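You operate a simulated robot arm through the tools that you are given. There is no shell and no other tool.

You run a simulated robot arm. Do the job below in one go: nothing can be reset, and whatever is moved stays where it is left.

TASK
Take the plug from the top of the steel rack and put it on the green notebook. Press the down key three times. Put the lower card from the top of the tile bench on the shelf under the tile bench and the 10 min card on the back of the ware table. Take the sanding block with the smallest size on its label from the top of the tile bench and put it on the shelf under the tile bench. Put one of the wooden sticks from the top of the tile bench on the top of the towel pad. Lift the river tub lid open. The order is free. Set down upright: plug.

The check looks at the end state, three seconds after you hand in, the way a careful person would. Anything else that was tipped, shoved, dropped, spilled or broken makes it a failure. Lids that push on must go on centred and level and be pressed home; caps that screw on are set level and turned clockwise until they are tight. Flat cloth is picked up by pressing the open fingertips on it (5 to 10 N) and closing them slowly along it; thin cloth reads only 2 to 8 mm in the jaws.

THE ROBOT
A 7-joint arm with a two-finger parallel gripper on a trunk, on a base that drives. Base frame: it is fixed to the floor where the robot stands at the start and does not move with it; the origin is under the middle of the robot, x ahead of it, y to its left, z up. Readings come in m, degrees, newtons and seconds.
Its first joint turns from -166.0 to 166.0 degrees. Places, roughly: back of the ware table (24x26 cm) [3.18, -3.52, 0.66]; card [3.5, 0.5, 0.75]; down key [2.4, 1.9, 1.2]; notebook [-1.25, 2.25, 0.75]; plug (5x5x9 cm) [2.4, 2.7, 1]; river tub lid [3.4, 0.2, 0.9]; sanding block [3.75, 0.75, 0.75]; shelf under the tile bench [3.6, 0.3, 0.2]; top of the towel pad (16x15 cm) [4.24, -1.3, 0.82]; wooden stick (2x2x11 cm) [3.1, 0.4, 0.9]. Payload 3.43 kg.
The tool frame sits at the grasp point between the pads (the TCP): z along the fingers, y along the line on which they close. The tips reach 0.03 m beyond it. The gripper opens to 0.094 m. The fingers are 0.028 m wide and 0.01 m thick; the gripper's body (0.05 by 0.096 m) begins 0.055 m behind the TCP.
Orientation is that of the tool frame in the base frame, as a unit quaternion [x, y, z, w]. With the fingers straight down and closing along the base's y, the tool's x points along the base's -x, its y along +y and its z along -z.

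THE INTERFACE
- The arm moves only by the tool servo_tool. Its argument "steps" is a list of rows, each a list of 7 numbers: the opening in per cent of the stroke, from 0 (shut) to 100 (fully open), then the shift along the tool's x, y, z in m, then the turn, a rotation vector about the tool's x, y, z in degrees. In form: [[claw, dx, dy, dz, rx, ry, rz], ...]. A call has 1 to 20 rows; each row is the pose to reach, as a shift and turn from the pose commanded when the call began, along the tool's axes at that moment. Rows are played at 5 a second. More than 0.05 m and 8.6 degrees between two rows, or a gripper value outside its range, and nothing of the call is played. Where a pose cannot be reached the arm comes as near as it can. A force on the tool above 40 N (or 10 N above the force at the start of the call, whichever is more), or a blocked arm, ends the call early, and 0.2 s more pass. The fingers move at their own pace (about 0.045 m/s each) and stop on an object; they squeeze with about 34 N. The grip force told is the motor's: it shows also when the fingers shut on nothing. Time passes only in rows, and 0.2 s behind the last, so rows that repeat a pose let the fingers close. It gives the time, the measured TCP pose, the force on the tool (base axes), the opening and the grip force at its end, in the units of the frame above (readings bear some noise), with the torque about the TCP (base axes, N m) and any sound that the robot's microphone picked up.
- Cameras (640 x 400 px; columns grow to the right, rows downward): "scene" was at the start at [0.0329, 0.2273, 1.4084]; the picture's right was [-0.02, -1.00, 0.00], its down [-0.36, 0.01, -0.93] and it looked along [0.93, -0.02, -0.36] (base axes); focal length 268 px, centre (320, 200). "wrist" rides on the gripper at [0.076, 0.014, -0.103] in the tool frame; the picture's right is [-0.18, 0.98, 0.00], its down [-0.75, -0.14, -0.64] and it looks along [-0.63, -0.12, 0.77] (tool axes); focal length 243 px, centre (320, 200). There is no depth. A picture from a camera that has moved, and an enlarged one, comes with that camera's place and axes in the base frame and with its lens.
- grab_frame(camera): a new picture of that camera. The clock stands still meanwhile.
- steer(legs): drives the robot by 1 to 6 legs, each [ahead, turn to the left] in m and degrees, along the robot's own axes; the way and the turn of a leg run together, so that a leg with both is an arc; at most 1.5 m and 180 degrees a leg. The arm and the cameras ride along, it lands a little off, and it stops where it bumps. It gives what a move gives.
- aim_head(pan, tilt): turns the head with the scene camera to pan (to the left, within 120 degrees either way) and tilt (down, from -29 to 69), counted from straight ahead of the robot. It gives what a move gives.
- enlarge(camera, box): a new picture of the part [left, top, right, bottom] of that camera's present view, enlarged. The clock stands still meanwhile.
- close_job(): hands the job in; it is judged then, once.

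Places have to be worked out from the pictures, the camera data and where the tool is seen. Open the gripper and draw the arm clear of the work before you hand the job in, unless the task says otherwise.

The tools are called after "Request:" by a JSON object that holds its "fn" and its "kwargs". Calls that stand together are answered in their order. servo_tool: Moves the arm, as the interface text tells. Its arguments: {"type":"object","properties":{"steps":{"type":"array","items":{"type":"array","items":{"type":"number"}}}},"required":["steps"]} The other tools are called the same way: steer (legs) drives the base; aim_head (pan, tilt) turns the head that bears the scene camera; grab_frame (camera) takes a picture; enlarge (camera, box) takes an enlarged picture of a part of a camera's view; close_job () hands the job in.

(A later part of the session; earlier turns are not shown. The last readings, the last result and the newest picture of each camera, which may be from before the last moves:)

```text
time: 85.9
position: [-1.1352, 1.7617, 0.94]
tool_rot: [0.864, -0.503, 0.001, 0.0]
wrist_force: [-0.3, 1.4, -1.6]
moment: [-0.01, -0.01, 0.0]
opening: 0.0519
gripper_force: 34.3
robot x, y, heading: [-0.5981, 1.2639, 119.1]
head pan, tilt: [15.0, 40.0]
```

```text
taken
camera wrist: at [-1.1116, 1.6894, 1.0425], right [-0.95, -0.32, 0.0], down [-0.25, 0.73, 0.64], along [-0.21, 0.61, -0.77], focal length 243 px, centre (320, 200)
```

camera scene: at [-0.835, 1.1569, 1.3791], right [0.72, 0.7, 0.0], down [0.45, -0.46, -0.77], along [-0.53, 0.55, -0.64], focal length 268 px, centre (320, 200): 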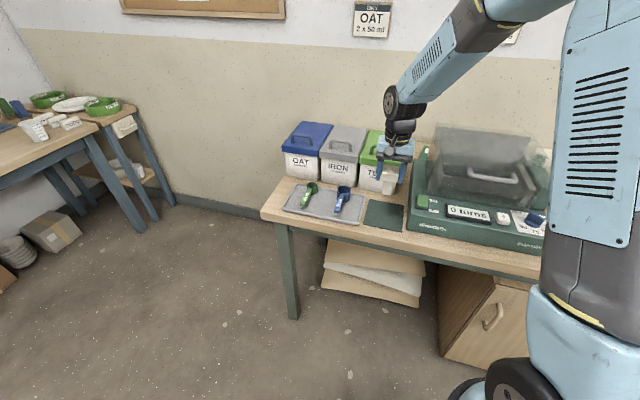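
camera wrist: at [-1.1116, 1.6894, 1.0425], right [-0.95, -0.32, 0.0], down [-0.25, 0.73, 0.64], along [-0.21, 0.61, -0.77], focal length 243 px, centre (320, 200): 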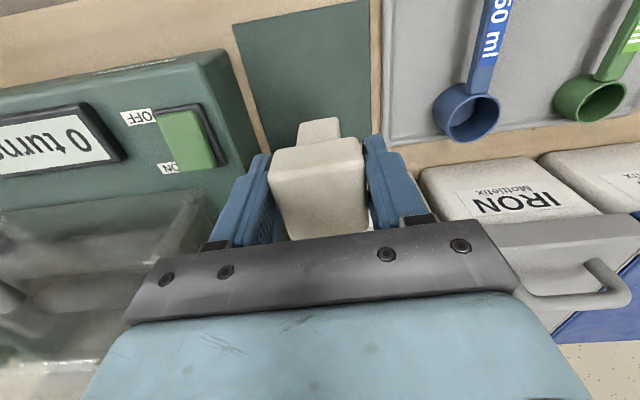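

Clear of the tub and mill. Lower to just above the notebook.

Request:
{"fn": "servo_tool", "kwargs": {"steps": [[0, 0, 0.002, 0.03, 0, 0, 0], [0, 0, 0.002, 0.06, 0, 0, 0], [0, 0, 0.002, 0.085, 0, 0, 0], [0, 0, 0.002, 0.097, 0, 0, 0], [0, 0, 0.002, 0.097, 0, 0, 0]]}}

Request:
{"fn": "enlarge", "kwargs": {"camera": "scene", "box": [340, 130, 460, 250]}}

```text
time: 87.1
position: [-1.1394, 1.7613, 0.8451]
tool_rot: [0.864, -0.504, -0.001, 0.0]
wrist_force: [0.9, 5.9, 27.9]
moment: [0.33, 0.05, -0.05]
opening: 0.0518
gripper_force: 34.0
robot x, y, heading: [-0.6006, 1.2609, 119.5]
head pan, tilt: [15.0, 40.0]
```

```text
3.33 times, centred on (400, 190) of scene
camera zoom: at [-0.8342, 1.1563, 1.3792], right [0.72, 0.7, 0.0], down [0.45, -0.46, -0.77], along [-0.53, 0.55, -0.64], focal length 893 px, centre (53, 233)
```

zoom: 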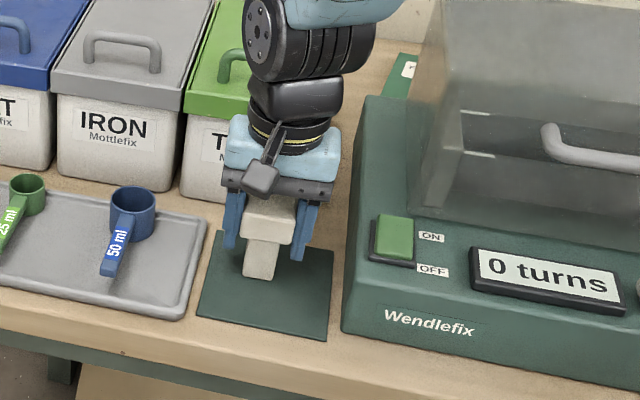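

Contact with 28 N: the plug stands on the notebook. I ease the pressure and open the jaws.

Request:
{"fn": "servo_tool", "kwargs": {"steps": [[0, 0, 0, -0.001, 0, 0, 0], [0, 0, 0, -0.002, 0, 0, 0], [0, 0, 0, -0.002, 0, 0, 0]]}}

```text
time: 87.9
position: [-1.139, 1.76, 0.8456]
tool_rot: [0.864, -0.503, 0.003, 0.0]
wrist_force: [0.1, -0.4, -0.6]
moment: [-0.01, 0.01, -0.02]
opening: 0.0516
gripper_force: 33.7
robot x, y, heading: [-0.5937, 1.2603, 118.9]
head pan, tilt: [15.0, 40.0]
```

The pressure is relieved; now open to about 68 % and rise.

Request:
{"fn": "servo_tool", "kwargs": {"steps": [[0, 0, 0, 0.001, 0, 0, 0], [60, 0, 0, 0.001, 0, 0, 0], [66, 0, 0, 0.001, 0, 0, 0], [68, 0, 0, 0.001, 0, 0, 0], [68, 0, 0, 0.001, 0, 0, 0]]}}

Request:
{"fn": "enlarge", "kwargs": {"camera": "scene", "box": [340, 130, 460, 250]}}

Request:
{"fn": "grab_frame", "kwargs": {"camera": "wrist"}}

```text
time: 89.1
position: [-1.1404, 1.7617, 0.8454]
tool_rot: [0.864, -0.503, 0.0, 0.001]
wrist_force: [-0.7, 0.7, 0.9]
moment: [0.01, 0.02, 0.0]
opening: 0.0641
gripper_force: 0.1
robot x, y, heading: [-0.597, 1.2702, 119.1]
head pan, tilt: [15.0, 40.0]
```

```text
3.33 times, centred on (400, 190) of scene
camera zoom: at [-0.835, 1.1569, 1.3791], right [0.72, 0.7, 0.0], down [0.45, -0.46, -0.77], along [-0.53, 0.55, -0.64], focal length 893 px, centre (53, 233)
```

zoom: 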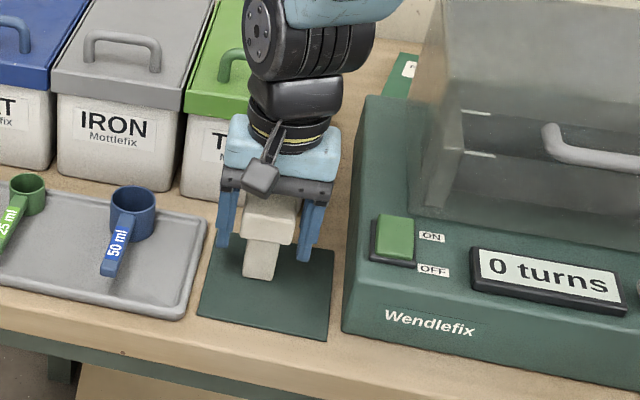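

```text
taken
camera wrist: at [-1.1151, 1.6884, 0.9477], right [-0.95, -0.32, 0.0], down [-0.25, 0.73, 0.64], along [-0.21, 0.61, -0.77], focal length 243 px, centre (320, 200)
```

wrist: 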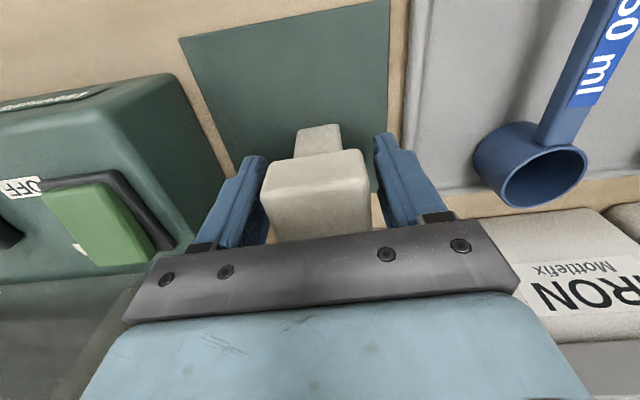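

The plug stands free on the notebook. Rise straight up.

Request:
{"fn": "servo_tool", "kwargs": {"steps": [[68, 0, 0, -0.02, 0, 0, 0], [68, 0, 0, -0.05, 0, 0, 0], [68, 0, 0, -0.09, 0, 0, 0], [68, 0, 0, -0.135, 0, 0, 0], [68, 0, 0, -0.18, 0, 0, 0], [68, 0, 0, -0.225, 0, 0, 0], [68, 0, 0, -0.27, 0, 0, 0], [68, 0, 0, -0.315, 0, 0, 0], [100, 0, 0, -0.36, 0, 0, 0], [100, 0.03, -0.04, -0.36, 0, 0, 0], [100, 0.06, -0.08, -0.36, 0, 0, 0], [100, 0.095, -0.125, -0.36, 0, 0, 0], [100, 0.095, -0.125, -0.36, 0, 0, 0]]}}

Request:
{"fn": "enlarge", "kwargs": {"camera": "scene", "box": [340, 130, 460, 250]}}

```text
refused: row 12 steps farther than a row can; nothing moved
```

```text
3.33 times, centred on (400, 190) of scene
camera zoom: at [-0.835, 1.1569, 1.3791], right [0.72, 0.7, 0.0], down [0.45, -0.46, -0.77], along [-0.53, 0.55, -0.64], focal length 893 px, centre (53, 233)
```

zoom: 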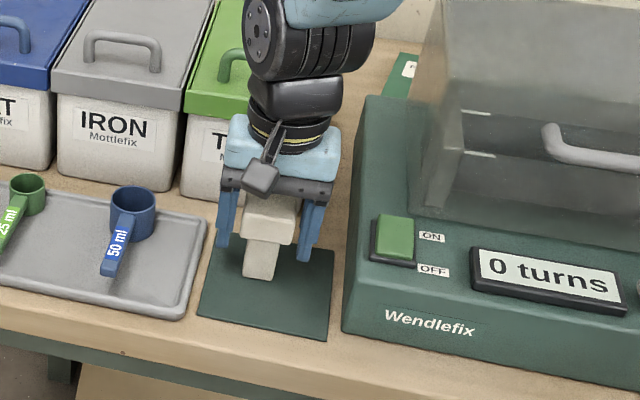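

Resend with shorter lateral steps.

Request:
{"fn": "servo_tool", "kwargs": {"steps": [[68, 0, 0, -0.02, 0, 0, 0], [68, 0, 0, -0.05, 0, 0, 0], [68, 0, 0, -0.09, 0, 0, 0], [68, 0, 0, -0.135, 0, 0, 0], [68, 0, 0, -0.18, 0, 0, 0], [68, 0, 0, -0.225, 0, 0, 0], [68, 0, 0, -0.27, 0, 0, 0], [68, 0, 0, -0.315, 0, 0, 0], [100, 0, 0, -0.36, 0, 0, 0], [100, 0.025, -0.035, -0.36, 0, 0, 0], [100, 0.05, -0.07, -0.36, 0, 0, 0], [100, 0.075, -0.105, -0.36, 0, 0, 0], [100, 0.095, -0.13, -0.36, 0, 0, 0], [100, 0.095, -0.13, -0.36, 0, 0, 0]]}}

Request:
{"fn": "enlarge", "kwargs": {"camera": "scene", "box": [340, 130, 460, 250]}}

```text
time: 92.1
position: [-0.9794, 1.7409, 1.2076]
tool_rot: [0.864, -0.503, 0.001, 0.0]
wrist_force: [0.0, 0.0, 0.9]
moment: [-0.01, 0.0, -0.03]
opening: 0.094
gripper_force: 0.1
robot x, y, heading: [-0.598, 1.2667, 119.3]
head pan, tilt: [15.0, 40.0]
```

```text
3.33 times, centred on (400, 190) of scene
camera zoom: at [-0.8349, 1.1566, 1.3791], right [0.72, 0.7, 0.0], down [0.45, -0.46, -0.77], along [-0.53, 0.55, -0.64], focal length 893 px, centre (53, 233)
```

zoom: 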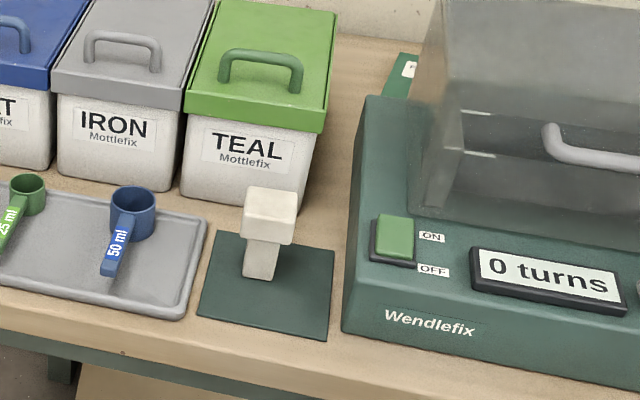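

The plug stands well. But I notice a green labelled object behind the mill's left; I look at it more closely to be sure which is the notebook.

Request:
{"fn": "enlarge", "kwargs": {"camera": "scene", "box": [395, 120, 455, 160]}}

Request:
{"fn": "grab_frame", "kwargs": {"camera": "wrist"}}

```text
10.00 times, centred on (425, 140) of scene
camera zoom: at [-0.8349, 1.1566, 1.3791], right [0.72, 0.7, 0.0], down [0.45, -0.46, -0.77], along [-0.53, 0.55, -0.64], focal length 2680 px, centre (-730, 800)
```

zoom: 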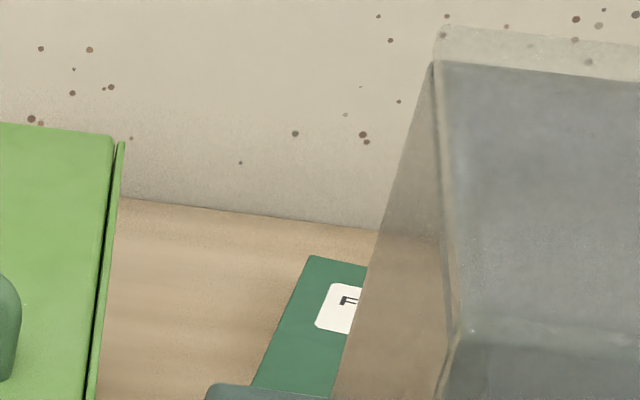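

```text
taken
camera wrist: at [-0.954, 1.6682, 1.3091], right [-0.95, -0.33, 0.0], down [-0.25, 0.73, 0.64], along [-0.21, 0.61, -0.77], focal length 243 px, centre (320, 200)
```

wrist: 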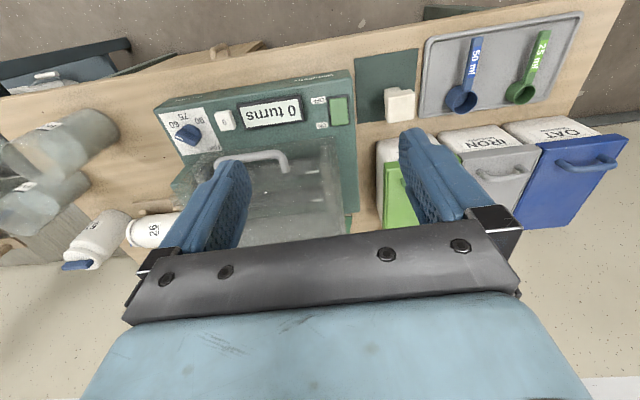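

There is a labelled green notebook lying flat behind the mill, matching the listed place (-1.25, 2.25) — so the dark green sheet is just a mat. I move the wrist camera over to view it from above.

Request:
{"fn": "servo_tool", "kwargs": {"steps": [[100, -0.04, -0.006, -0.01, 0, 0, 0], [100, -0.08, -0.012, -0.02, 0, 0, 0], [100, -0.12, -0.018, -0.03, 0, 0, 0], [100, -0.16, -0.024, -0.04, 0, 0, 0], [100, -0.2, -0.03, -0.04, 0, 0, 0], [100, -0.245, -0.036, -0.04, 0, 0, 0], [100, -0.29, -0.042, -0.04, 0, 0, 0], [100, -0.29, -0.042, -0.04, 0, 0, 0]]}}

Request:
{"fn": "grab_frame", "kwargs": {"camera": "wrist"}}

Request:
{"fn": "grab_frame", "kwargs": {"camera": "scene"}}

```text
time: 93.9
position: [-1.0857, 2.0163, 1.2416]
tool_rot: [0.864, -0.503, 0.002, 0.001]
wrist_force: [0.8, -0.2, -0.2]
moment: [-0.04, -0.04, -0.02]
opening: 0.094
gripper_force: 0.1
robot x, y, heading: [-0.5979, 1.2626, 119.6]
head pan, tilt: [15.0, 40.0]
```

```text
taken
camera wrist: at [-1.0615, 1.9436, 1.3452], right [-0.95, -0.32, 0.0], down [-0.25, 0.73, 0.64], along [-0.21, 0.61, -0.77], focal length 243 px, centre (320, 200)
```

wrist: 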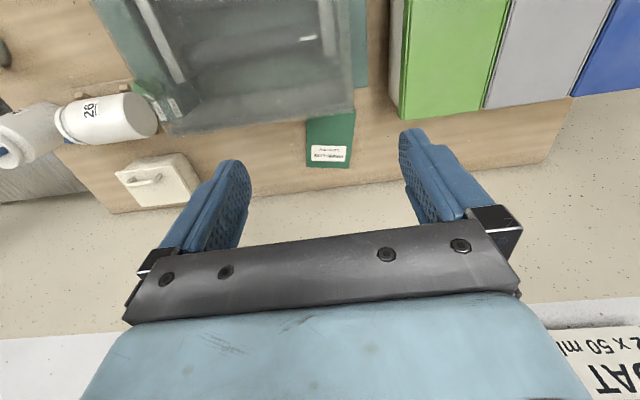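

```text
taken
camera scene: at [-0.8352, 1.1572, 1.3791], right [0.72, 0.7, 0.0], down [0.45, -0.46, -0.77], along [-0.53, 0.55, -0.64], focal length 268 px, centre (320, 200)
```

scene: 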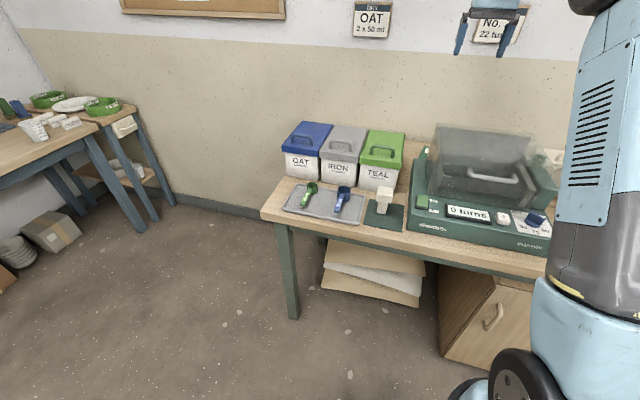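

Request:
{"fn": "enlarge", "kwargs": {"camera": "wrist", "box": [270, 70, 400, 180]}}

```text
3.64 times, centred on (335, 125) of wrist
camera zoom: at [-1.0615, 1.9436, 1.3452], right [-0.95, -0.32, 0.0], down [-0.25, 0.73, 0.64], along [-0.21, 0.61, -0.77], focal length 882 px, centre (266, 473)
```

zoom: 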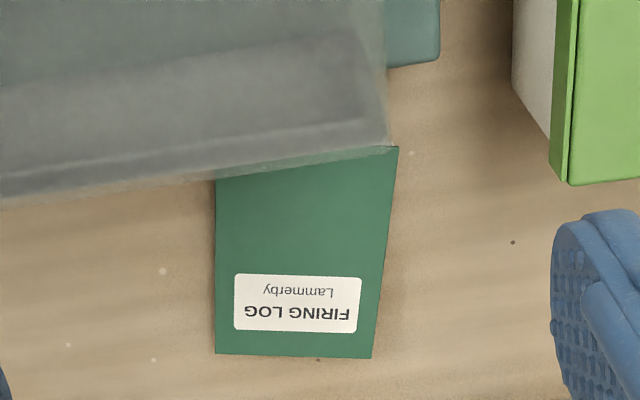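

It is the "FIRING LOG" – a green notebook behind the mill. I go back over the plug to fetch it again.

Request:
{"fn": "servo_tool", "kwargs": {"steps": [[100, 0.035, 0.03, 0, 0, 0, 0], [100, 0.07, 0.06, 0, 0, 0, 0], [100, 0.105, 0.09, 0, 0, 0, 0], [100, 0.14, 0.12, 0, 0, 0, 0], [100, 0.17, 0.15, 0, 0, 0, 0], [80, 0.195, 0.173, 0.0, 0, 0, 0], [80, 0.195, 0.173, 0.045, 0, 0, 0], [80, 0.195, 0.173, 0.09, 0, 0, 0], [80, 0.195, 0.173, 0.135, 0, 0, 0], [80, 0.195, 0.173, 0.18, 0, 0, 0], [80, 0.195, 0.173, 0.225, 0, 0, 0], [80, 0.195, 0.173, 0.265, 0, 0, 0], [80, 0.195, 0.173, 0.3, 0, 0, 0], [80, 0.195, 0.173, 0.3, 0, 0, 0]]}}

Request:
{"fn": "grab_frame", "kwargs": {"camera": "wrist"}}

```text
time: 96.9
position: [-1.1411, 1.7616, 0.946]
tool_rot: [0.864, -0.503, 0.001, 0.0]
wrist_force: [-1.0, -0.2, 0.9]
moment: [-0.02, 0.03, 0.01]
opening: 0.0752
gripper_force: 0.0
robot x, y, heading: [-0.5994, 1.2641, 119.3]
head pan, tilt: [15.0, 40.0]
```

```text
taken
camera wrist: at [-1.1164, 1.688, 1.0485], right [-0.95, -0.32, 0.0], down [-0.25, 0.73, 0.64], along [-0.21, 0.61, -0.77], focal length 243 px, centre (320, 200)
```

wrist: 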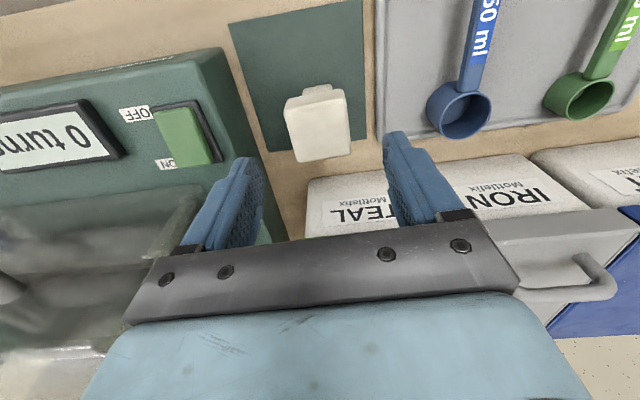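

Aligned over the plug. Lower 10 cm, close, and lift high again.

Request:
{"fn": "servo_tool", "kwargs": {"steps": [[80, 0, 0, 0.04, 0, 0, 0], [80, 0, 0, 0.08, 0, 0, 0], [80, 0, 0, 0.1, 0, 0, 0], [80, 0, 0, 0.1, 0, 0, 0], [0, 0, 0, 0.1, 0, 0, 0], [0, 0, 0, 0.1, 0, 0, 0], [0, 0, 0, 0.1, 0, 0, 0], [0, 0, 0, 0.1, 0, 0, 0], [0, 0, 0, 0.08, 0, 0, 0], [0, 0, 0, 0.04, 0, 0, 0], [0, 0, 0, 0, 0, 0, 0], [0, 0, 0, -0.045, 0, 0, 0], [0, 0, 0, -0.09, 0, 0, 0], [0, 0, 0, -0.135, 0, 0, 0], [0, 0, 0, -0.18, 0, 0, 0], [0, 0, 0, -0.225, 0, 0, 0], [0, 0, 0, -0.27, 0, 0, 0], [0, 0, 0, -0.3, 0, 0, 0], [0, 0, 0, -0.3, 0, 0, 0]]}}

Request:
{"fn": "aim_head", "kwargs": {"pan": -10, "tilt": 60}}

Request:
{"fn": "grab_frame", "kwargs": {"camera": "scene"}}

```text
time: 100.9
position: [-1.1394, 1.7599, 1.2456]
tool_rot: [0.864, -0.504, 0.001, 0.0]
wrist_force: [-0.1, 0.1, -1.2]
moment: [0.02, 0.01, 0.0]
opening: 0.0517
gripper_force: 34.3
robot x, y, heading: [-0.5986, 1.2632, 119.3]
head pan, tilt: [15.0, 40.0]
```

```text
time: 101.8
position: [-1.1391, 1.7603, 1.2452]
tool_rot: [0.865, -0.503, 0.001, 0.0]
wrist_force: [-0.2, -0.2, -1.1]
moment: [0.01, 0.0, 0.01]
opening: 0.0519
gripper_force: 33.3
robot x, y, heading: [-0.5986, 1.2621, 119.2]
head pan, tilt: [-10.0, 60.0]
```

```text
taken
camera scene: at [-0.7977, 1.1588, 1.3524], right [0.94, 0.33, 0.0], down [0.29, -0.82, -0.5], along [-0.16, 0.47, -0.87], focal length 268 px, centre (320, 200)
```

scene: 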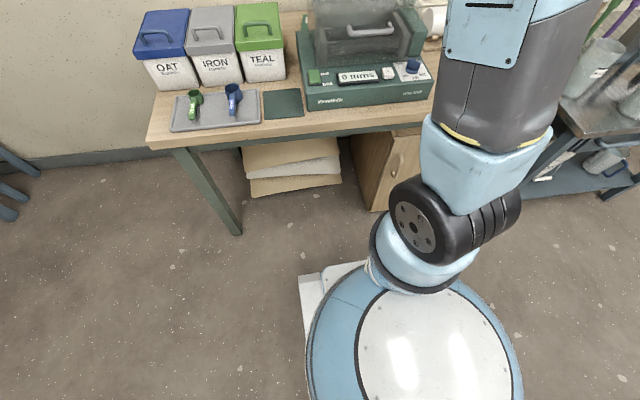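

The plug is held again. I drive slightly closer (0.19 m) so the notebook behind the mill comes into reach.

Request:
{"fn": "steer", "kwargs": {"legs": [[0.19, 0]]}}

Request:
{"fn": "grab_frame", "kwargs": {"camera": "scene"}}

Request:
{"fn": "grab_frame", "kwargs": {"camera": "wrist"}}

```text
time: 103.4
position: [-1.2319, 1.9276, 1.2449]
tool_rot: [0.864, -0.503, 0.001, 0.0]
wrist_force: [-0.2, -0.2, -1.4]
moment: [-0.01, 0.05, -0.02]
opening: 0.0518
gripper_force: 33.9
robot x, y, heading: [-0.6883, 1.4323, 119.4]
head pan, tilt: [-10.0, 60.0]
```

```text
taken
camera scene: at [-0.8915, 1.3266, 1.3524], right [0.94, 0.33, 0.0], down [0.29, -0.82, -0.5], along [-0.16, 0.47, -0.87], focal length 268 px, centre (320, 200)
```

scene: 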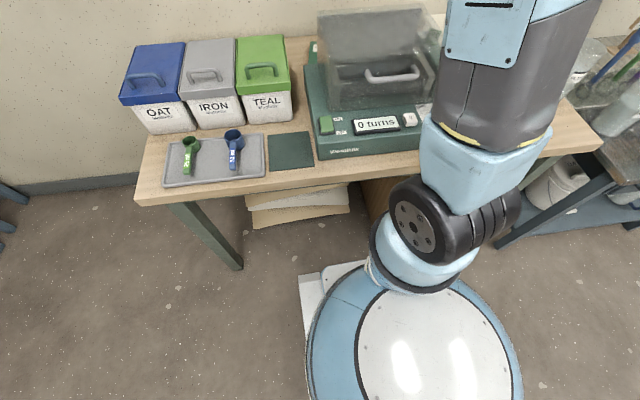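

```text
taken
camera wrist: at [-1.2082, 1.8552, 1.3477], right [-0.95, -0.32, 0.0], down [-0.25, 0.73, 0.64], along [-0.21, 0.61, -0.77], focal length 243 px, centre (320, 200)
```

wrist: 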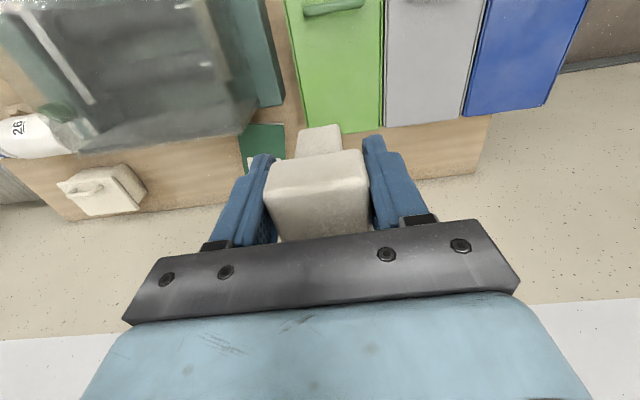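

The notebook's centre works out to about (-1.178, 2.213), 0.92 m from the robot. Move above it at height and look.

Request:
{"fn": "servo_tool", "kwargs": {"steps": [[0, -0.03, -0.026, 0, 0, 0, 0], [0, -0.06, -0.052, 0, 0, 0, 0], [0, -0.09, -0.078, 0, 0, 0, 0], [0, -0.12, -0.104, 0, 0, 0, 0], [0, -0.15, -0.13, 0, 0, 0, 0], [0, -0.18, -0.156, 0, 0, 0, 0], [0, -0.21, -0.18, 0, 0, 0, 0], [0, -0.2215, -0.188, 0, 0, 0, 0], [0, -0.2215, -0.188, 0.04, 0, 0, 0], [0, -0.2215, -0.188, 0.08, 0, 0, 0], [0, -0.2215, -0.188, 0.12, 0, 0, 0], [0, -0.2215, -0.188, 0.12, 0, 0, 0]]}}

Request:
{"fn": "aim_head", "kwargs": {"pan": 5, "tilt": 35}}

Request:
{"fn": "grab_frame", "kwargs": {"camera": "scene"}}

Request:
{"fn": "grab_frame", "kwargs": {"camera": "wrist"}}

```text
time: 106.0
position: [-1.1774, 2.2133, 1.1266]
tool_rot: [0.864, -0.504, 0.002, 0.001]
wrist_force: [-0.9, -0.4, -1.4]
moment: [-0.05, -0.02, 0.0]
opening: 0.0516
gripper_force: 34.3
robot x, y, heading: [-0.6941, 1.4334, 119.3]
head pan, tilt: [-10.0, 60.0]
```

```text
time: 106.8
position: [-1.1788, 2.2128, 1.1274]
tool_rot: [0.864, -0.503, 0.002, 0.0]
wrist_force: [-0.6, -0.3, -0.8]
moment: [-0.01, -0.02, 0.0]
opening: 0.0518
gripper_force: 34.1
robot x, y, heading: [-0.6943, 1.4321, 119.3]
head pan, tilt: [5.0, 35.0]
```

```text
taken
camera scene: at [-0.9192, 1.3368, 1.3866], right [0.83, 0.56, 0.0], down [0.32, -0.48, -0.82], along [-0.46, 0.68, -0.57], focal length 268 px, centre (320, 200)
```

scene: 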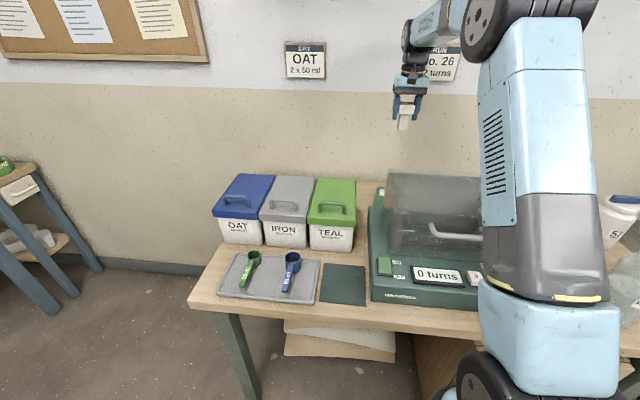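

```text
taken
camera wrist: at [-1.1528, 2.1395, 1.2291], right [-0.95, -0.32, 0.0], down [-0.25, 0.73, 0.64], along [-0.21, 0.61, -0.77], focal length 243 px, centre (320, 200)
```

wrist: 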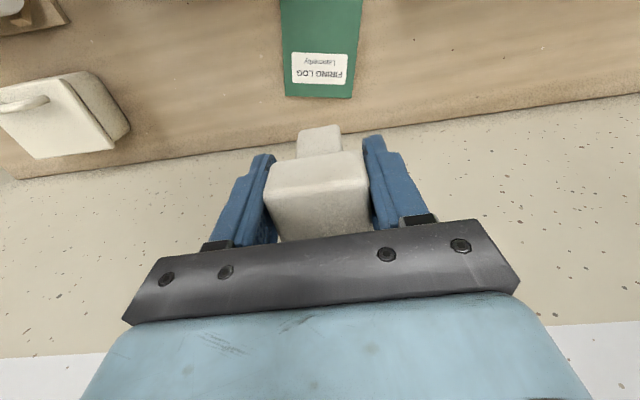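

The tool is right over the firing log's centre. Lower to just above it.

Request:
{"fn": "servo_tool", "kwargs": {"steps": [[0, 0, 0, 0.04, 0, 0, 0], [0, 0, 0, 0.08, 0, 0, 0], [0, 0, 0, 0.12, 0, 0, 0], [0, 0, 0, 0.16, 0, 0, 0], [0, 0, 0, 0.2, 0, 0, 0], [0, 0, 0, 0.24, 0, 0, 0], [0, 0, 0, 0.262, 0, 0, 0], [0, 0, 0, 0.262, 0, 0, 0]]}}

Request:
{"fn": "grab_frame", "kwargs": {"camera": "scene"}}

Request:
{"fn": "grab_frame", "kwargs": {"camera": "wrist"}}

```text
time: 108.7
position: [-1.1776, 2.2131, 0.8642]
tool_rot: [0.864, -0.503, 0.0, 0.001]
wrist_force: [-0.3, -0.2, -1.9]
moment: [-0.03, 0.02, 0.0]
opening: 0.0516
gripper_force: 34.4
robot x, y, heading: [-0.6897, 1.4313, 118.9]
head pan, tilt: [5.0, 35.0]
```

```text
taken
camera scene: at [-0.9193, 1.3369, 1.3867], right [0.83, 0.56, 0.0], down [0.32, -0.47, -0.82], along [-0.46, 0.68, -0.57], focal length 268 px, centre (320, 200)
```

scene: 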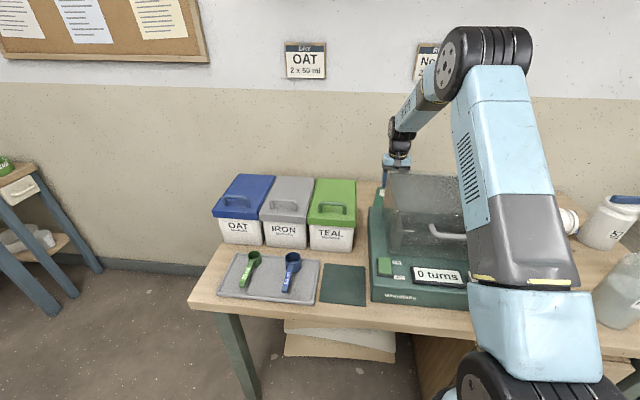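

```text
taken
camera wrist: at [-1.1532, 2.1402, 0.9664], right [-0.95, -0.32, 0.0], down [-0.25, 0.73, 0.64], along [-0.21, 0.61, -0.77], focal length 243 px, centre (320, 200)
```

wrist: 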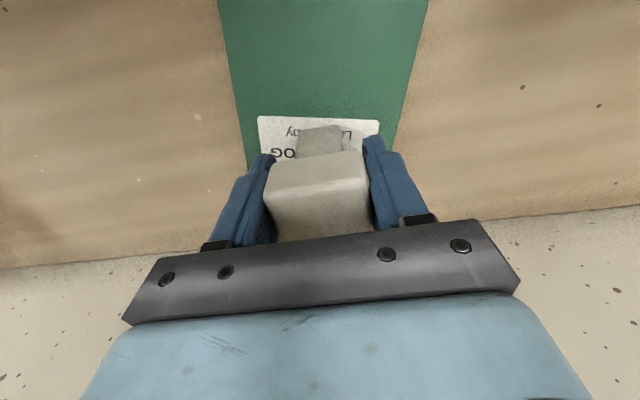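

The stem is over the notebook label; I shift 1 cm toward the notebook's middle and lower gently to contact.

Request:
{"fn": "servo_tool", "kwargs": {"steps": [[0, 0.01, 0, 0, 0, 0, 0], [0, 0.01, 0, 0.004, 0, 0, 0], [0, 0.01, 0, 0.007, 0, 0, 0], [0, 0.01, 0, 0.01, 0, 0, 0], [0, 0.01, 0, 0.01, 0, 0, 0]]}}

```text
time: 109.8
position: [-1.1738, 2.2038, 0.8568]
tool_rot: [0.864, -0.504, 0.0, 0.0]
wrist_force: [-2.9, 3.5, 29.7]
moment: [0.09, 0.09, -0.04]
opening: 0.0522
gripper_force: 34.0
robot x, y, heading: [-0.6945, 1.4333, 119.2]
head pan, tilt: [5.0, 35.0]
```

Contact at z≈0.856. Ease off and open.

Request:
{"fn": "servo_tool", "kwargs": {"steps": [[0, 0, 0, -0.001, 0, 0, 0], [0, 0, 0, -0.0015, 0, 0, 0], [0, 0, 0, -0.0015, 0, 0, 0], [60, 0, 0, -0.0015, 0, 0, 0], [68, 0, 0, -0.0015, 0, 0, 0], [78, 0, 0, -0.0015, 0, 0, 0], [78, 0, 0, -0.0015, 0, 0, 0]]}}

Request:
{"fn": "grab_frame", "kwargs": {"camera": "wrist"}}

```text
time: 111.5
position: [-1.1726, 2.2046, 0.8551]
tool_rot: [0.864, -0.504, 0.002, 0.001]
wrist_force: [0.3, -1.3, -0.1]
moment: [0.03, -0.02, 0.01]
opening: 0.0733
gripper_force: 0.1
robot x, y, heading: [-0.6883, 1.4271, 119.2]
head pan, tilt: [5.0, 35.0]
```

```text
taken
camera wrist: at [-1.1485, 2.1314, 0.9574], right [-0.95, -0.32, 0.0], down [-0.25, 0.73, 0.64], along [-0.21, 0.61, -0.77], focal length 243 px, centre (320, 200)
```

wrist: 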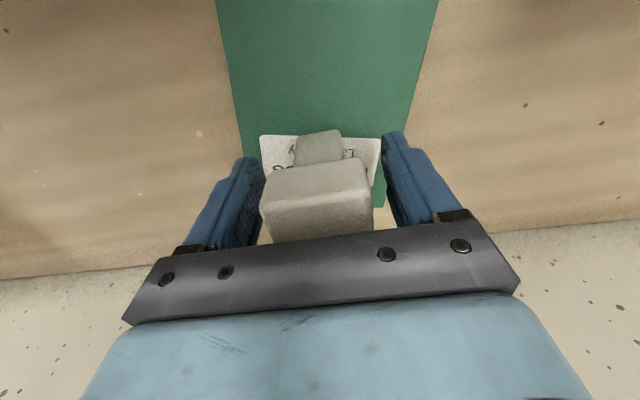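

Released; rise straight up and verify from above.

Request:
{"fn": "servo_tool", "kwargs": {"steps": [[78, 0, 0, -0.02, 0, 0, 0], [78, 0, 0, -0.05, 0, 0, 0], [78, 0, 0, -0.09, 0, 0, 0], [78, 0, 0, -0.135, 0, 0, 0], [78, 0, 0, -0.18, 0, 0, 0], [78, 0, 0, -0.225, 0, 0, 0], [78, 0, 0, -0.27, 0, 0, 0], [78, 0, 0, -0.315, 0, 0, 0], [100, 0, 0, -0.36, 0, 0, 0], [100, 0.04, 0, -0.38, 0, 0, 0], [100, 0.08, 0, -0.38, 0, 0, 0], [100, 0.12, 0, -0.38, 0, 0, 0], [100, 0.16, 0, -0.38, 0, 0, 0], [100, 0.16, 0, -0.38, 0, 0, 0]]}}

Request:
{"fn": "grab_frame", "kwargs": {"camera": "wrist"}}

```text
time: 114.5
position: [-1.0931, 2.0647, 1.2353]
tool_rot: [0.864, -0.504, 0.0, 0.001]
wrist_force: [-0.1, -0.8, 0.5]
moment: [0.02, 0.0, 0.0]
opening: 0.0939
gripper_force: 0.0
robot x, y, heading: [-0.6906, 1.4344, 119.5]
head pan, tilt: [5.0, 35.0]
```

```text
taken
camera wrist: at [-1.0683, 1.9923, 1.3374], right [-0.95, -0.32, 0.0], down [-0.25, 0.73, 0.64], along [-0.21, 0.61, -0.77], focal length 243 px, centre (320, 200)
```

wrist: 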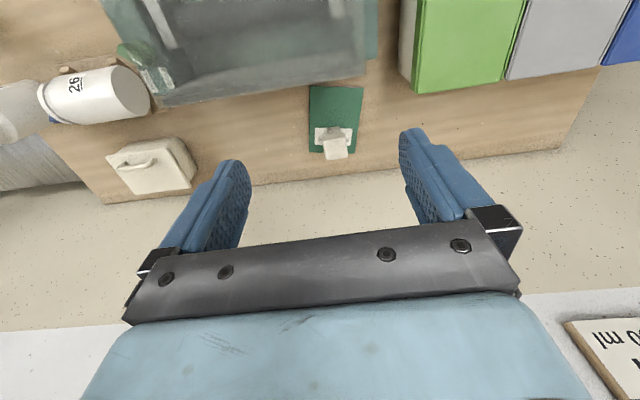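

Request:
{"fn": "enlarge", "kwargs": {"camera": "wrist", "box": [280, 65, 400, 175]}}

```text
3.64 times, centred on (340, 120) of wrist
camera zoom: at [-1.0683, 1.9923, 1.3374], right [-0.95, -0.32, 0.0], down [-0.25, 0.73, 0.64], along [-0.21, 0.61, -0.77], focal length 882 px, centre (247, 491)
```

zoom: 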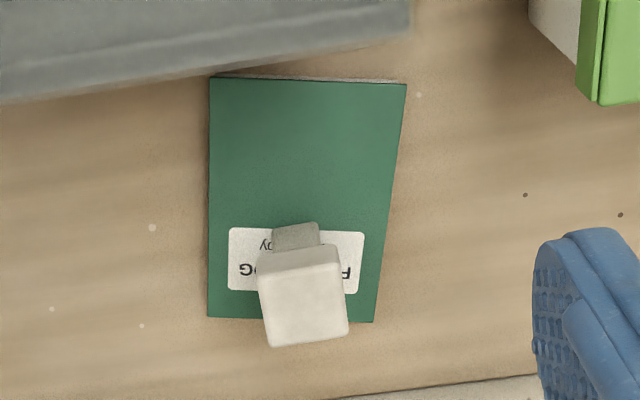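

The plug stands fully on the firing log. Now back off from the table, turn and drive toward the kiln controller.

Request:
{"fn": "steer", "kwargs": {"legs": [[-0.4, 0], [0, -45]]}}

Request:
{"fn": "steer", "kwargs": {"legs": [[0, -46]]}}

```text
time: 119.3
position: [-0.3251, 1.8054, 1.2355]
tool_rot: [-0.605, 0.796, -0.001, -0.001]
wrist_force: [0.0, 0.1, -0.2]
moment: [0.02, 0.02, 0.02]
opening: 0.0939
gripper_force: 0.0
robot x, y, heading: [-0.541, 1.0876, 73.9]
head pan, tilt: [5.0, 35.0]
```

```text
time: 122.1
position: [0.1265, 1.4296, 1.2355]
tool_rot: [-0.244, 0.97, -0.001, -0.002]
wrist_force: [-0.8, 0.4, -0.1]
moment: [-0.03, -0.02, -0.01]
opening: 0.0938
gripper_force: 0.0
robot x, y, heading: [-0.5697, 1.1416, 28.5]
head pan, tilt: [5.0, 35.0]
```

Drive 1.5 m along the aisle and look at the controller panel.

Request:
{"fn": "steer", "kwargs": {"legs": [[1.5, 0]]}}

Request:
{"fn": "aim_head", "kwargs": {"pan": -15, "tilt": 15}}

Request:
{"fn": "grab_frame", "kwargs": {"camera": "scene"}}

```text
time: 129.6
position: [1.4403, 2.1343, 1.2364]
tool_rot: [-0.242, 0.97, 0.0, 0.0]
wrist_force: [-0.6, -0.1, 0.4]
moment: [0.01, 0.04, -0.03]
opening: 0.0942
gripper_force: 0.1
robot x, y, heading: [0.7441, 1.8533, 28.3]
head pan, tilt: [5.0, 35.0]
```

```text
time: 130.4
position: [1.4405, 2.1351, 1.2366]
tool_rot: [-0.241, 0.97, 0.0, 0.0]
wrist_force: [-0.3, -0.5, 0.4]
moment: [-0.04, 0.02, -0.01]
opening: 0.0941
gripper_force: 0.0
robot x, y, heading: [0.7419, 1.8507, 28.1]
head pan, tilt: [-15.0, 15.0]
```

```text
taken
camera scene: at [0.6675, 2.0487, 1.4186], right [0.23, -0.97, 0.0], down [-0.25, -0.06, -0.97], along [0.94, 0.22, -0.26], focal length 268 px, centre (320, 200)
```

scene: 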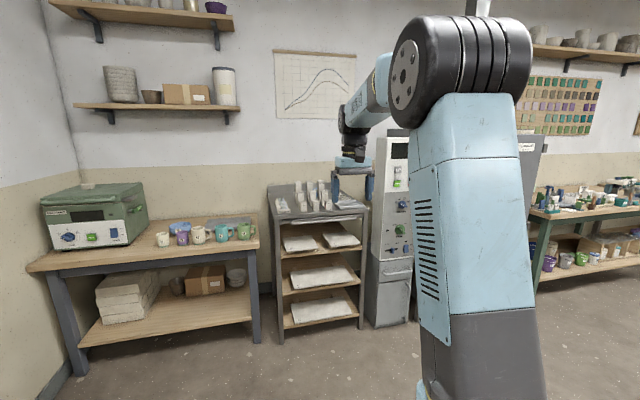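

The arm hides the panel here. I set the tool to point forward (horizontal) with closed fingers, in free space, before approaching the controller.

Request:
{"fn": "servo_tool", "kwargs": {"steps": [[0, 0.01, 0, 0.0, 0, -8, 0], [0, 0.02, 0, 0.01, 0, -16, 0], [0, 0.03, 0, 0.015, 0, -24, 0], [0, 0.04, 0, 0.02, 0, -32, 0], [0, 0.05, 0, 0.025, 0, -40, 0], [0, 0.06, 0, 0.03, 0, -48, 0], [0, 0.07, 0, 0.035, 0, -56, 0], [0, 0.08, 0, 0.04, 0, -64, 0], [0, 0.09, 0, 0.045, 0, -72, 0], [0, 0.1, 0, 0.05, 0, -80, 0], [0, 0.1, 0, 0.055, 0, -88, 0], [0, 0.1, 0, 0.055, 0, -90, 0], [0, 0.1, 0, 0.055, 0, -90, 0]]}}

Request:
{"fn": "grab_frame", "kwargs": {"camera": "scene"}}

Request:
{"fn": "grab_frame", "kwargs": {"camera": "wrist"}}

```text
time: 133.2
position: [1.3589, 2.0891, 1.1867]
tool_rot: [-0.171, 0.686, 0.171, 0.686]
wrist_force: [-1.3, -0.7, -0.3]
moment: [0.01, -0.01, -0.02]
opening: 0.0
gripper_force: 33.2
out of reach, approached as far as the arm can: row 11, 12, 13
robot x, y, heading: [0.7434, 1.847, 28.1]
head pan, tilt: [-15.0, 15.0]
```

```text
taken
camera scene: at [0.6672, 2.0485, 1.4187], right [0.23, -0.97, 0.0], down [-0.25, -0.06, -0.97], along [0.94, 0.22, -0.26], focal length 268 px, centre (320, 200)
```

scene: 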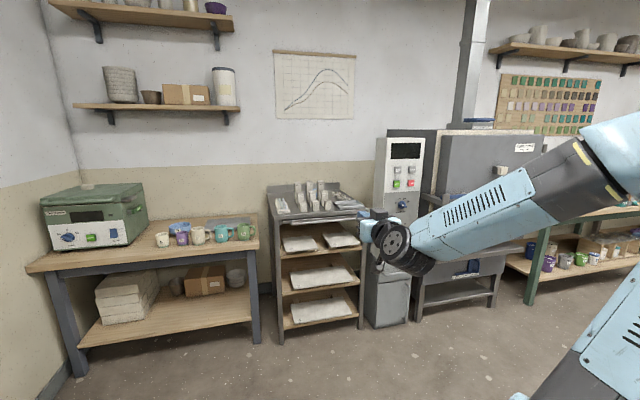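

```text
taken
camera wrist: at [1.2612, 2.0539, 1.1107], right [-0.46, 0.87, 0.18], down [-0.5, -0.43, 0.76], along [0.73, 0.26, 0.63], focal length 243 px, centre (320, 200)
```

wrist: 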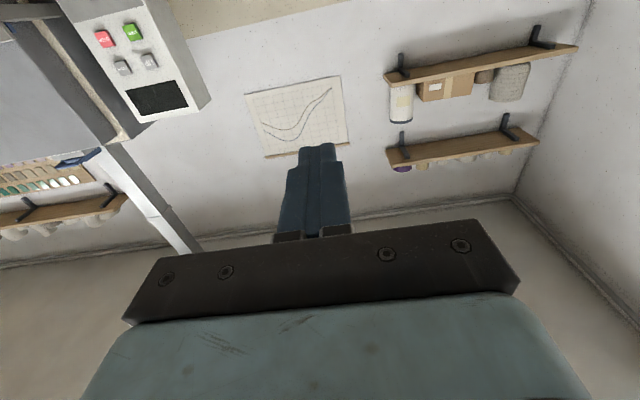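

The tool points forward. Zoom in on the panel.

Request:
{"fn": "enlarge", "kwargs": {"camera": "scene", "box": [360, 120, 460, 220]}}

Request:
{"fn": "enlarge", "kwargs": {"camera": "wrist", "box": [60, 0, 220, 130]}}

```text
4.00 times, centred on (410, 170) of scene
camera zoom: at [0.6672, 2.0485, 1.4187], right [0.23, -0.97, 0.0], down [-0.25, -0.06, -0.97], along [0.94, 0.22, -0.26], focal length 1072 px, centre (-40, 320)
```

zoom: 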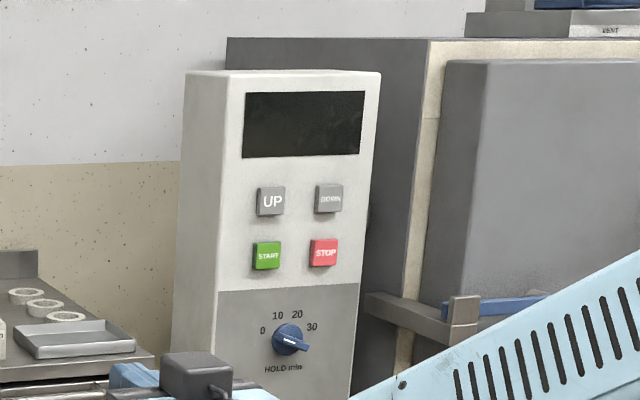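

```text
3.08 times, centred on (140, 65) of wrist
camera zoom: at [1.2612, 2.0539, 1.1107], right [-0.46, 0.87, 0.18], down [-0.5, -0.43, 0.76], along [0.73, 0.26, 0.63], focal length 746 px, centre (874, 615)
```

zoom: 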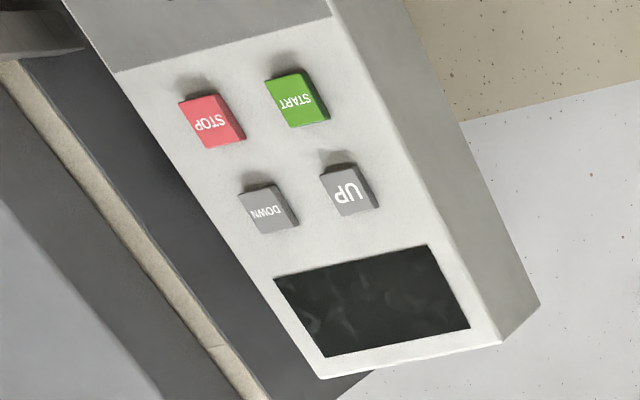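

The DOWN key is near (2.45–2.5, 1.86, 1.17). I drive to stand in front of the controller, approaching straight on at the end.

Request:
{"fn": "steer", "kwargs": {"legs": [[0, -60], [0.8, 0]]}}

Request:
{"fn": "steer", "kwargs": {"legs": [[0, 30]]}}

Request:
{"fn": "steer", "kwargs": {"legs": [[0, 30]]}}

Request:
{"fn": "aim_head", "kwargs": {"pan": -10, "tilt": 15}}

Request:
{"fn": "grab_frame", "kwargs": {"camera": "scene"}}

Request:
{"fn": "grab_frame", "kwargs": {"camera": "wrist"}}

```text
time: 140.5
position: [1.9594, 1.0506, 1.1857]
tool_rot: [0.186, 0.683, -0.185, 0.681]
wrist_force: [-0.1, -0.3, 0.4]
moment: [-0.02, -0.01, 0.05]
opening: 0.0
gripper_force: 33.4
robot x, y, heading: [1.443, 1.4676, -30.0]
head pan, tilt: [-15.0, 15.0]
```

```text
time: 142.5
position: [2.1048, 1.37, 1.1876]
tool_rot: [-0.001, 0.709, 0.001, 0.705]
wrist_force: [-0.1, -0.5, 0.3]
moment: [-0.01, -0.01, -0.02]
opening: 0.0
gripper_force: 33.1
robot x, y, heading: [1.4418, 1.4338, 0.3]
head pan, tilt: [-15.0, 15.0]
```

```text
time: 144.6
position: [2.0497, 1.7165, 1.1903]
tool_rot: [-0.189, 0.685, 0.186, 0.678]
wrist_force: [-0.6, -0.6, 0.2]
moment: [-0.01, 0.0, -0.02]
opening: 0.0
gripper_force: 33.2
robot x, y, heading: [1.4587, 1.411, 30.7]
head pan, tilt: [-15.0, 15.0]
```

```text
time: 145.3
position: [2.0487, 1.7136, 1.1912]
tool_rot: [-0.189, 0.685, 0.187, 0.678]
wrist_force: [0.0, 0.1, -0.4]
moment: [0.0, -0.03, -0.01]
opening: 0.0
gripper_force: 32.9
robot x, y, heading: [1.4589, 1.4113, 30.8]
head pan, tilt: [-10.0, 15.0]
```

```text
taken
camera scene: at [1.3741, 1.6137, 1.4187], right [0.35, -0.94, 0.0], down [-0.24, -0.09, -0.97], along [0.9, 0.34, -0.26], focal length 268 px, centre (320, 200)
```

scene: 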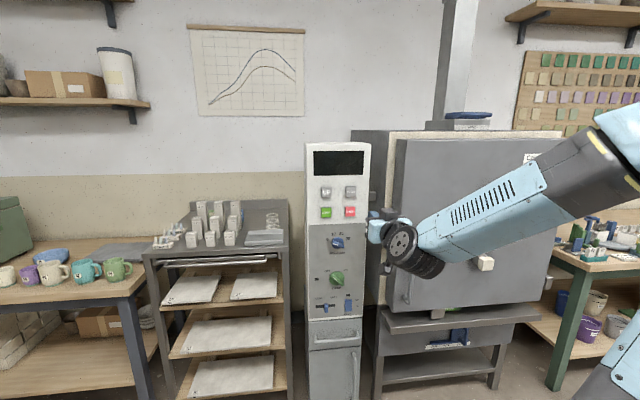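

```text
taken
camera wrist: at [1.9526, 1.6735, 1.1158], right [-0.5, 0.85, 0.18], down [-0.47, -0.45, 0.76], along [0.72, 0.29, 0.62], focal length 243 px, centre (320, 200)
```

wrist: 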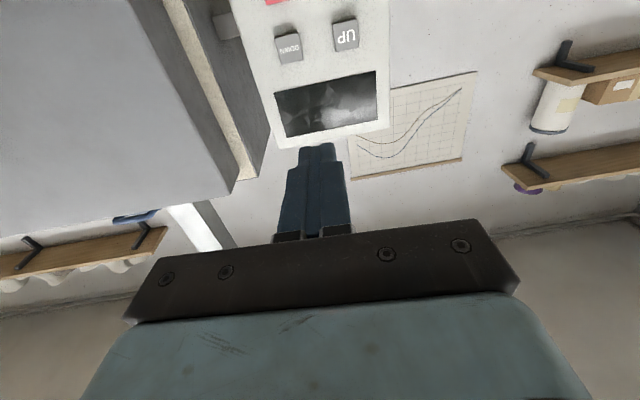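

Good view; zoom in on both for triangulation.

Request:
{"fn": "enlarge", "kwargs": {"camera": "scene", "box": [290, 135, 390, 235]}}

Request:
{"fn": "enlarge", "kwargs": {"camera": "wrist", "box": [240, 0, 400, 130]}}

```text
4.00 times, centred on (340, 185) of scene
camera zoom: at [1.3741, 1.6137, 1.4187], right [0.35, -0.94, 0.0], down [-0.24, -0.09, -0.97], along [0.9, 0.34, -0.26], focal length 1072 px, centre (240, 260)
```

zoom: 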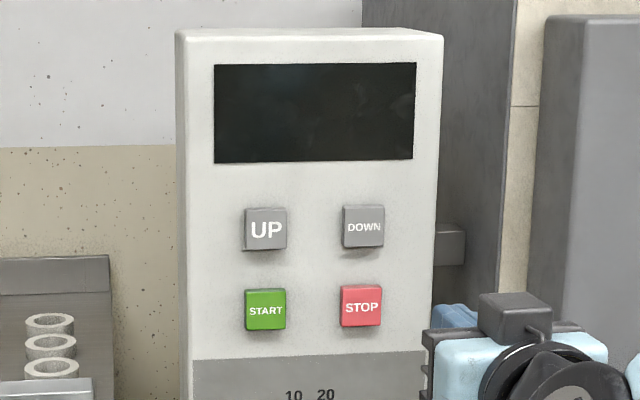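

```text
3.08 times, centred on (320, 65) of wrist
camera zoom: at [1.9526, 1.6735, 1.1158], right [-0.5, 0.85, 0.18], down [-0.47, -0.45, 0.76], along [0.72, 0.29, 0.62], focal length 746 px, centre (320, 615)
```

zoom: 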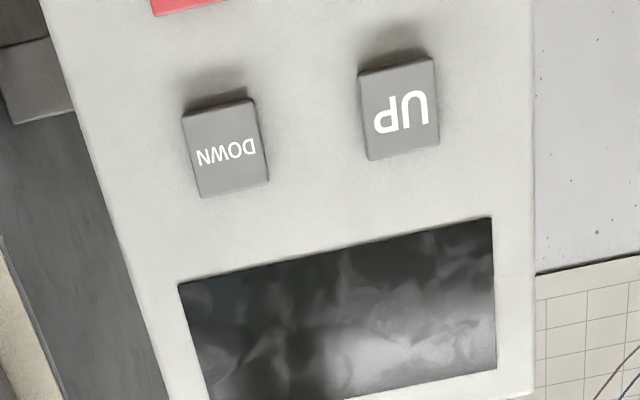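

DOWN key centre ≈ (2.412, 1.871, 1.168), panel facing about heading 210°. Drive 0.2 m closer, keeping the tool well off the panel.

Request:
{"fn": "steer", "kwargs": {"legs": [[0.2, 0]]}}

Request:
{"fn": "grab_frame", "kwargs": {"camera": "wrist"}}

Request:
{"fn": "grab_frame", "kwargs": {"camera": "scene"}}

```text
time: 146.9
position: [2.2244, 1.8176, 1.1916]
tool_rot: [-0.188, 0.686, 0.186, 0.678]
wrist_force: [-0.4, -0.5, 0.7]
moment: [0.02, -0.02, -0.01]
opening: 0.0
gripper_force: 32.7
robot x, y, heading: [1.6365, 1.5143, 30.7]
head pan, tilt: [-10.0, 15.0]
```

```text
taken
camera wrist: at [2.1279, 1.7777, 1.1158], right [-0.5, 0.85, 0.18], down [-0.47, -0.45, 0.76], along [0.72, 0.29, 0.62], focal length 243 px, centre (320, 200)
```

wrist: 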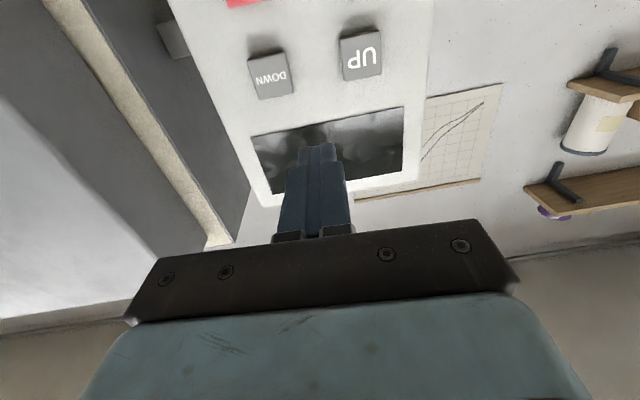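

```text
taken
camera scene: at [1.5498, 1.7177, 1.4187], right [0.35, -0.94, 0.0], down [-0.24, -0.09, -0.97], along [0.9, 0.34, -0.26], focal length 268 px, centre (320, 200)
```

scene: 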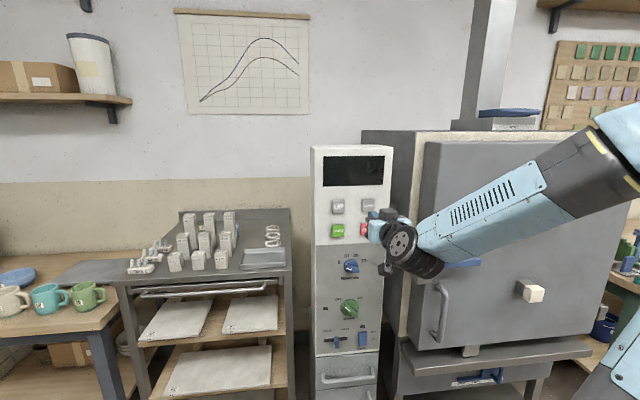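

The key lies 5 cm right, 2.4 cm lower and 16 cm ahead of the fingertips. Align and approach to about 2.5 cm.

Request:
{"fn": "servo_tool", "kwargs": {"steps": [[0, 0.008, -0.017, 0.02, 0, 0, 0], [0, 0.016, -0.034, 0.04, 0, 0, 0], [0, 0.0236, -0.05, 0.06, 0, 0, 0], [0, 0.0236, -0.05, 0.09, 0, 0, 0], [0, 0.0236, -0.05, 0.115, 0, 0, 0], [0, 0.0236, -0.05, 0.132, 0, 0, 0], [0, 0.0236, -0.05, 0.132, 0, 0, 0]]}}

Request:
{"fn": "grab_frame", "kwargs": {"camera": "wrist"}}

Request:
{"fn": "enlarge", "kwargs": {"camera": "scene", "box": [300, 140, 420, 260]}}

```text
time: 148.5
position: [2.3636, 1.8419, 1.1653]
tool_rot: [-0.187, 0.686, 0.185, 0.679]
wrist_force: [0.4, -0.1, -0.8]
moment: [-0.01, -0.01, -0.03]
opening: 0.0
gripper_force: 32.8
robot x, y, heading: [1.6346, 1.5102, 30.6]
head pan, tilt: [-10.0, 15.0]
```

```text
taken
camera wrist: at [2.2669, 1.8016, 1.09], right [-0.5, 0.85, 0.18], down [-0.47, -0.45, 0.76], along [0.72, 0.29, 0.62], focal length 243 px, centre (320, 200)
```

wrist: 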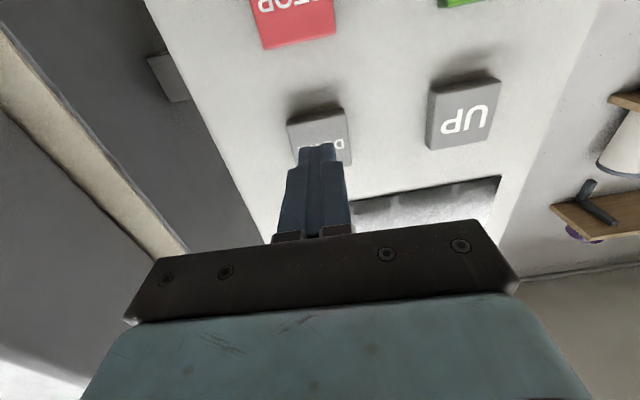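

```text
3.33 times, centred on (360, 200) of scene
camera zoom: at [1.5499, 1.7178, 1.4187], right [0.35, -0.94, 0.0], down [-0.24, -0.09, -0.97], along [0.9, 0.34, -0.26], focal length 893 px, centre (187, 200)
```

zoom: 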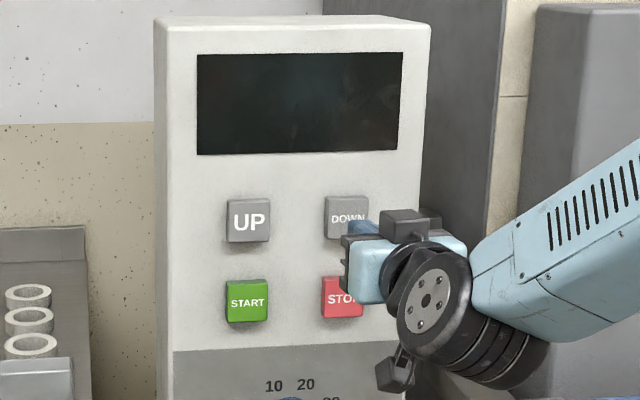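

Fingertips are aligned with DOWN, about 2.5 cm off. Creep in and watch the force and the microphone.

Request:
{"fn": "servo_tool", "kwargs": {"steps": [[0, 0, 0, 0.01, 0, 0, 0], [0, 0, 0, 0.018, 0, 0, 0], [0, 0, 0, 0.022, 0, 0, 0], [0, 0, 0, 0.025, 0, 0, 0]]}}

```text
time: 149.5
position: [2.3859, 1.8549, 1.1672]
tool_rot: [-0.189, 0.685, 0.186, 0.678]
wrist_force: [0.0, -1.4, 0.8]
moment: [0.02, -0.05, 0.03]
opening: 0.0
gripper_force: 33.3
robot x, y, heading: [1.6347, 1.5171, 30.6]
head pan, tilt: [-10.0, 15.0]
```

No contact yet; advance a few more millimetres.

Request:
{"fn": "servo_tool", "kwargs": {"steps": [[0, 0, 0, 0.002, 0, 0, 0], [0, 0, 0, 0.004, 0, 0, 0], [0, 0, 0, 0.006, 0, 0, 0]]}}

```text
time: 150.3
position: [2.3889, 1.857, 1.1649]
tool_rot: [-0.189, 0.686, 0.186, 0.677]
wrist_force: [-8.1, -5.3, -2.3]
moment: [0.06, 0.0, -0.08]
opening: 0.0002
gripper_force: 33.5
robot x, y, heading: [1.6357, 1.5137, 30.6]
head pan, tilt: [-10.0, 15.0]
heard: click
```

A click: first press registered at about 10 N. Retreat 12 mm and look at the display.

Request:
{"fn": "servo_tool", "kwargs": {"steps": [[0, 0, 0, -0.006, 0, 0, 0], [0, 0, 0, -0.012, 0, 0, 0], [0, 0, 0, -0.012, 0, 0, 0]]}}

Request:
{"fn": "enlarge", "kwargs": {"camera": "scene", "box": [300, 140, 420, 260]}}

```text
time: 151.1
position: [2.3792, 1.8529, 1.1661]
tool_rot: [-0.188, 0.685, 0.186, 0.679]
wrist_force: [0.3, -0.1, -0.5]
moment: [-0.01, 0.0, 0.02]
opening: 0.0002
gripper_force: 33.1
robot x, y, heading: [1.6349, 1.5128, 30.6]
head pan, tilt: [-10.0, 15.0]
```

```text
3.33 times, centred on (360, 200) of scene
camera zoom: at [1.5499, 1.7178, 1.4187], right [0.35, -0.94, 0.0], down [-0.24, -0.09, -0.97], along [0.9, 0.34, -0.26], focal length 893 px, centre (187, 200)
```

zoom: 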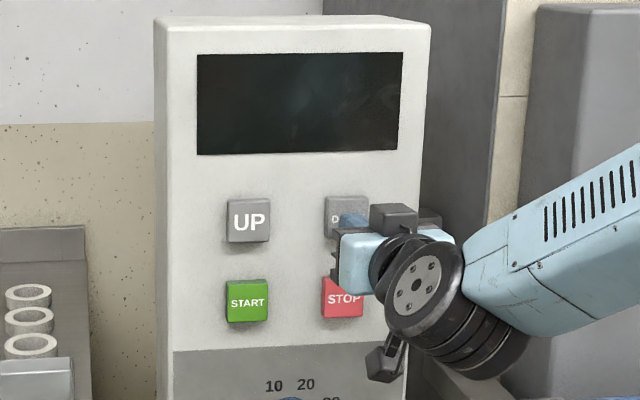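

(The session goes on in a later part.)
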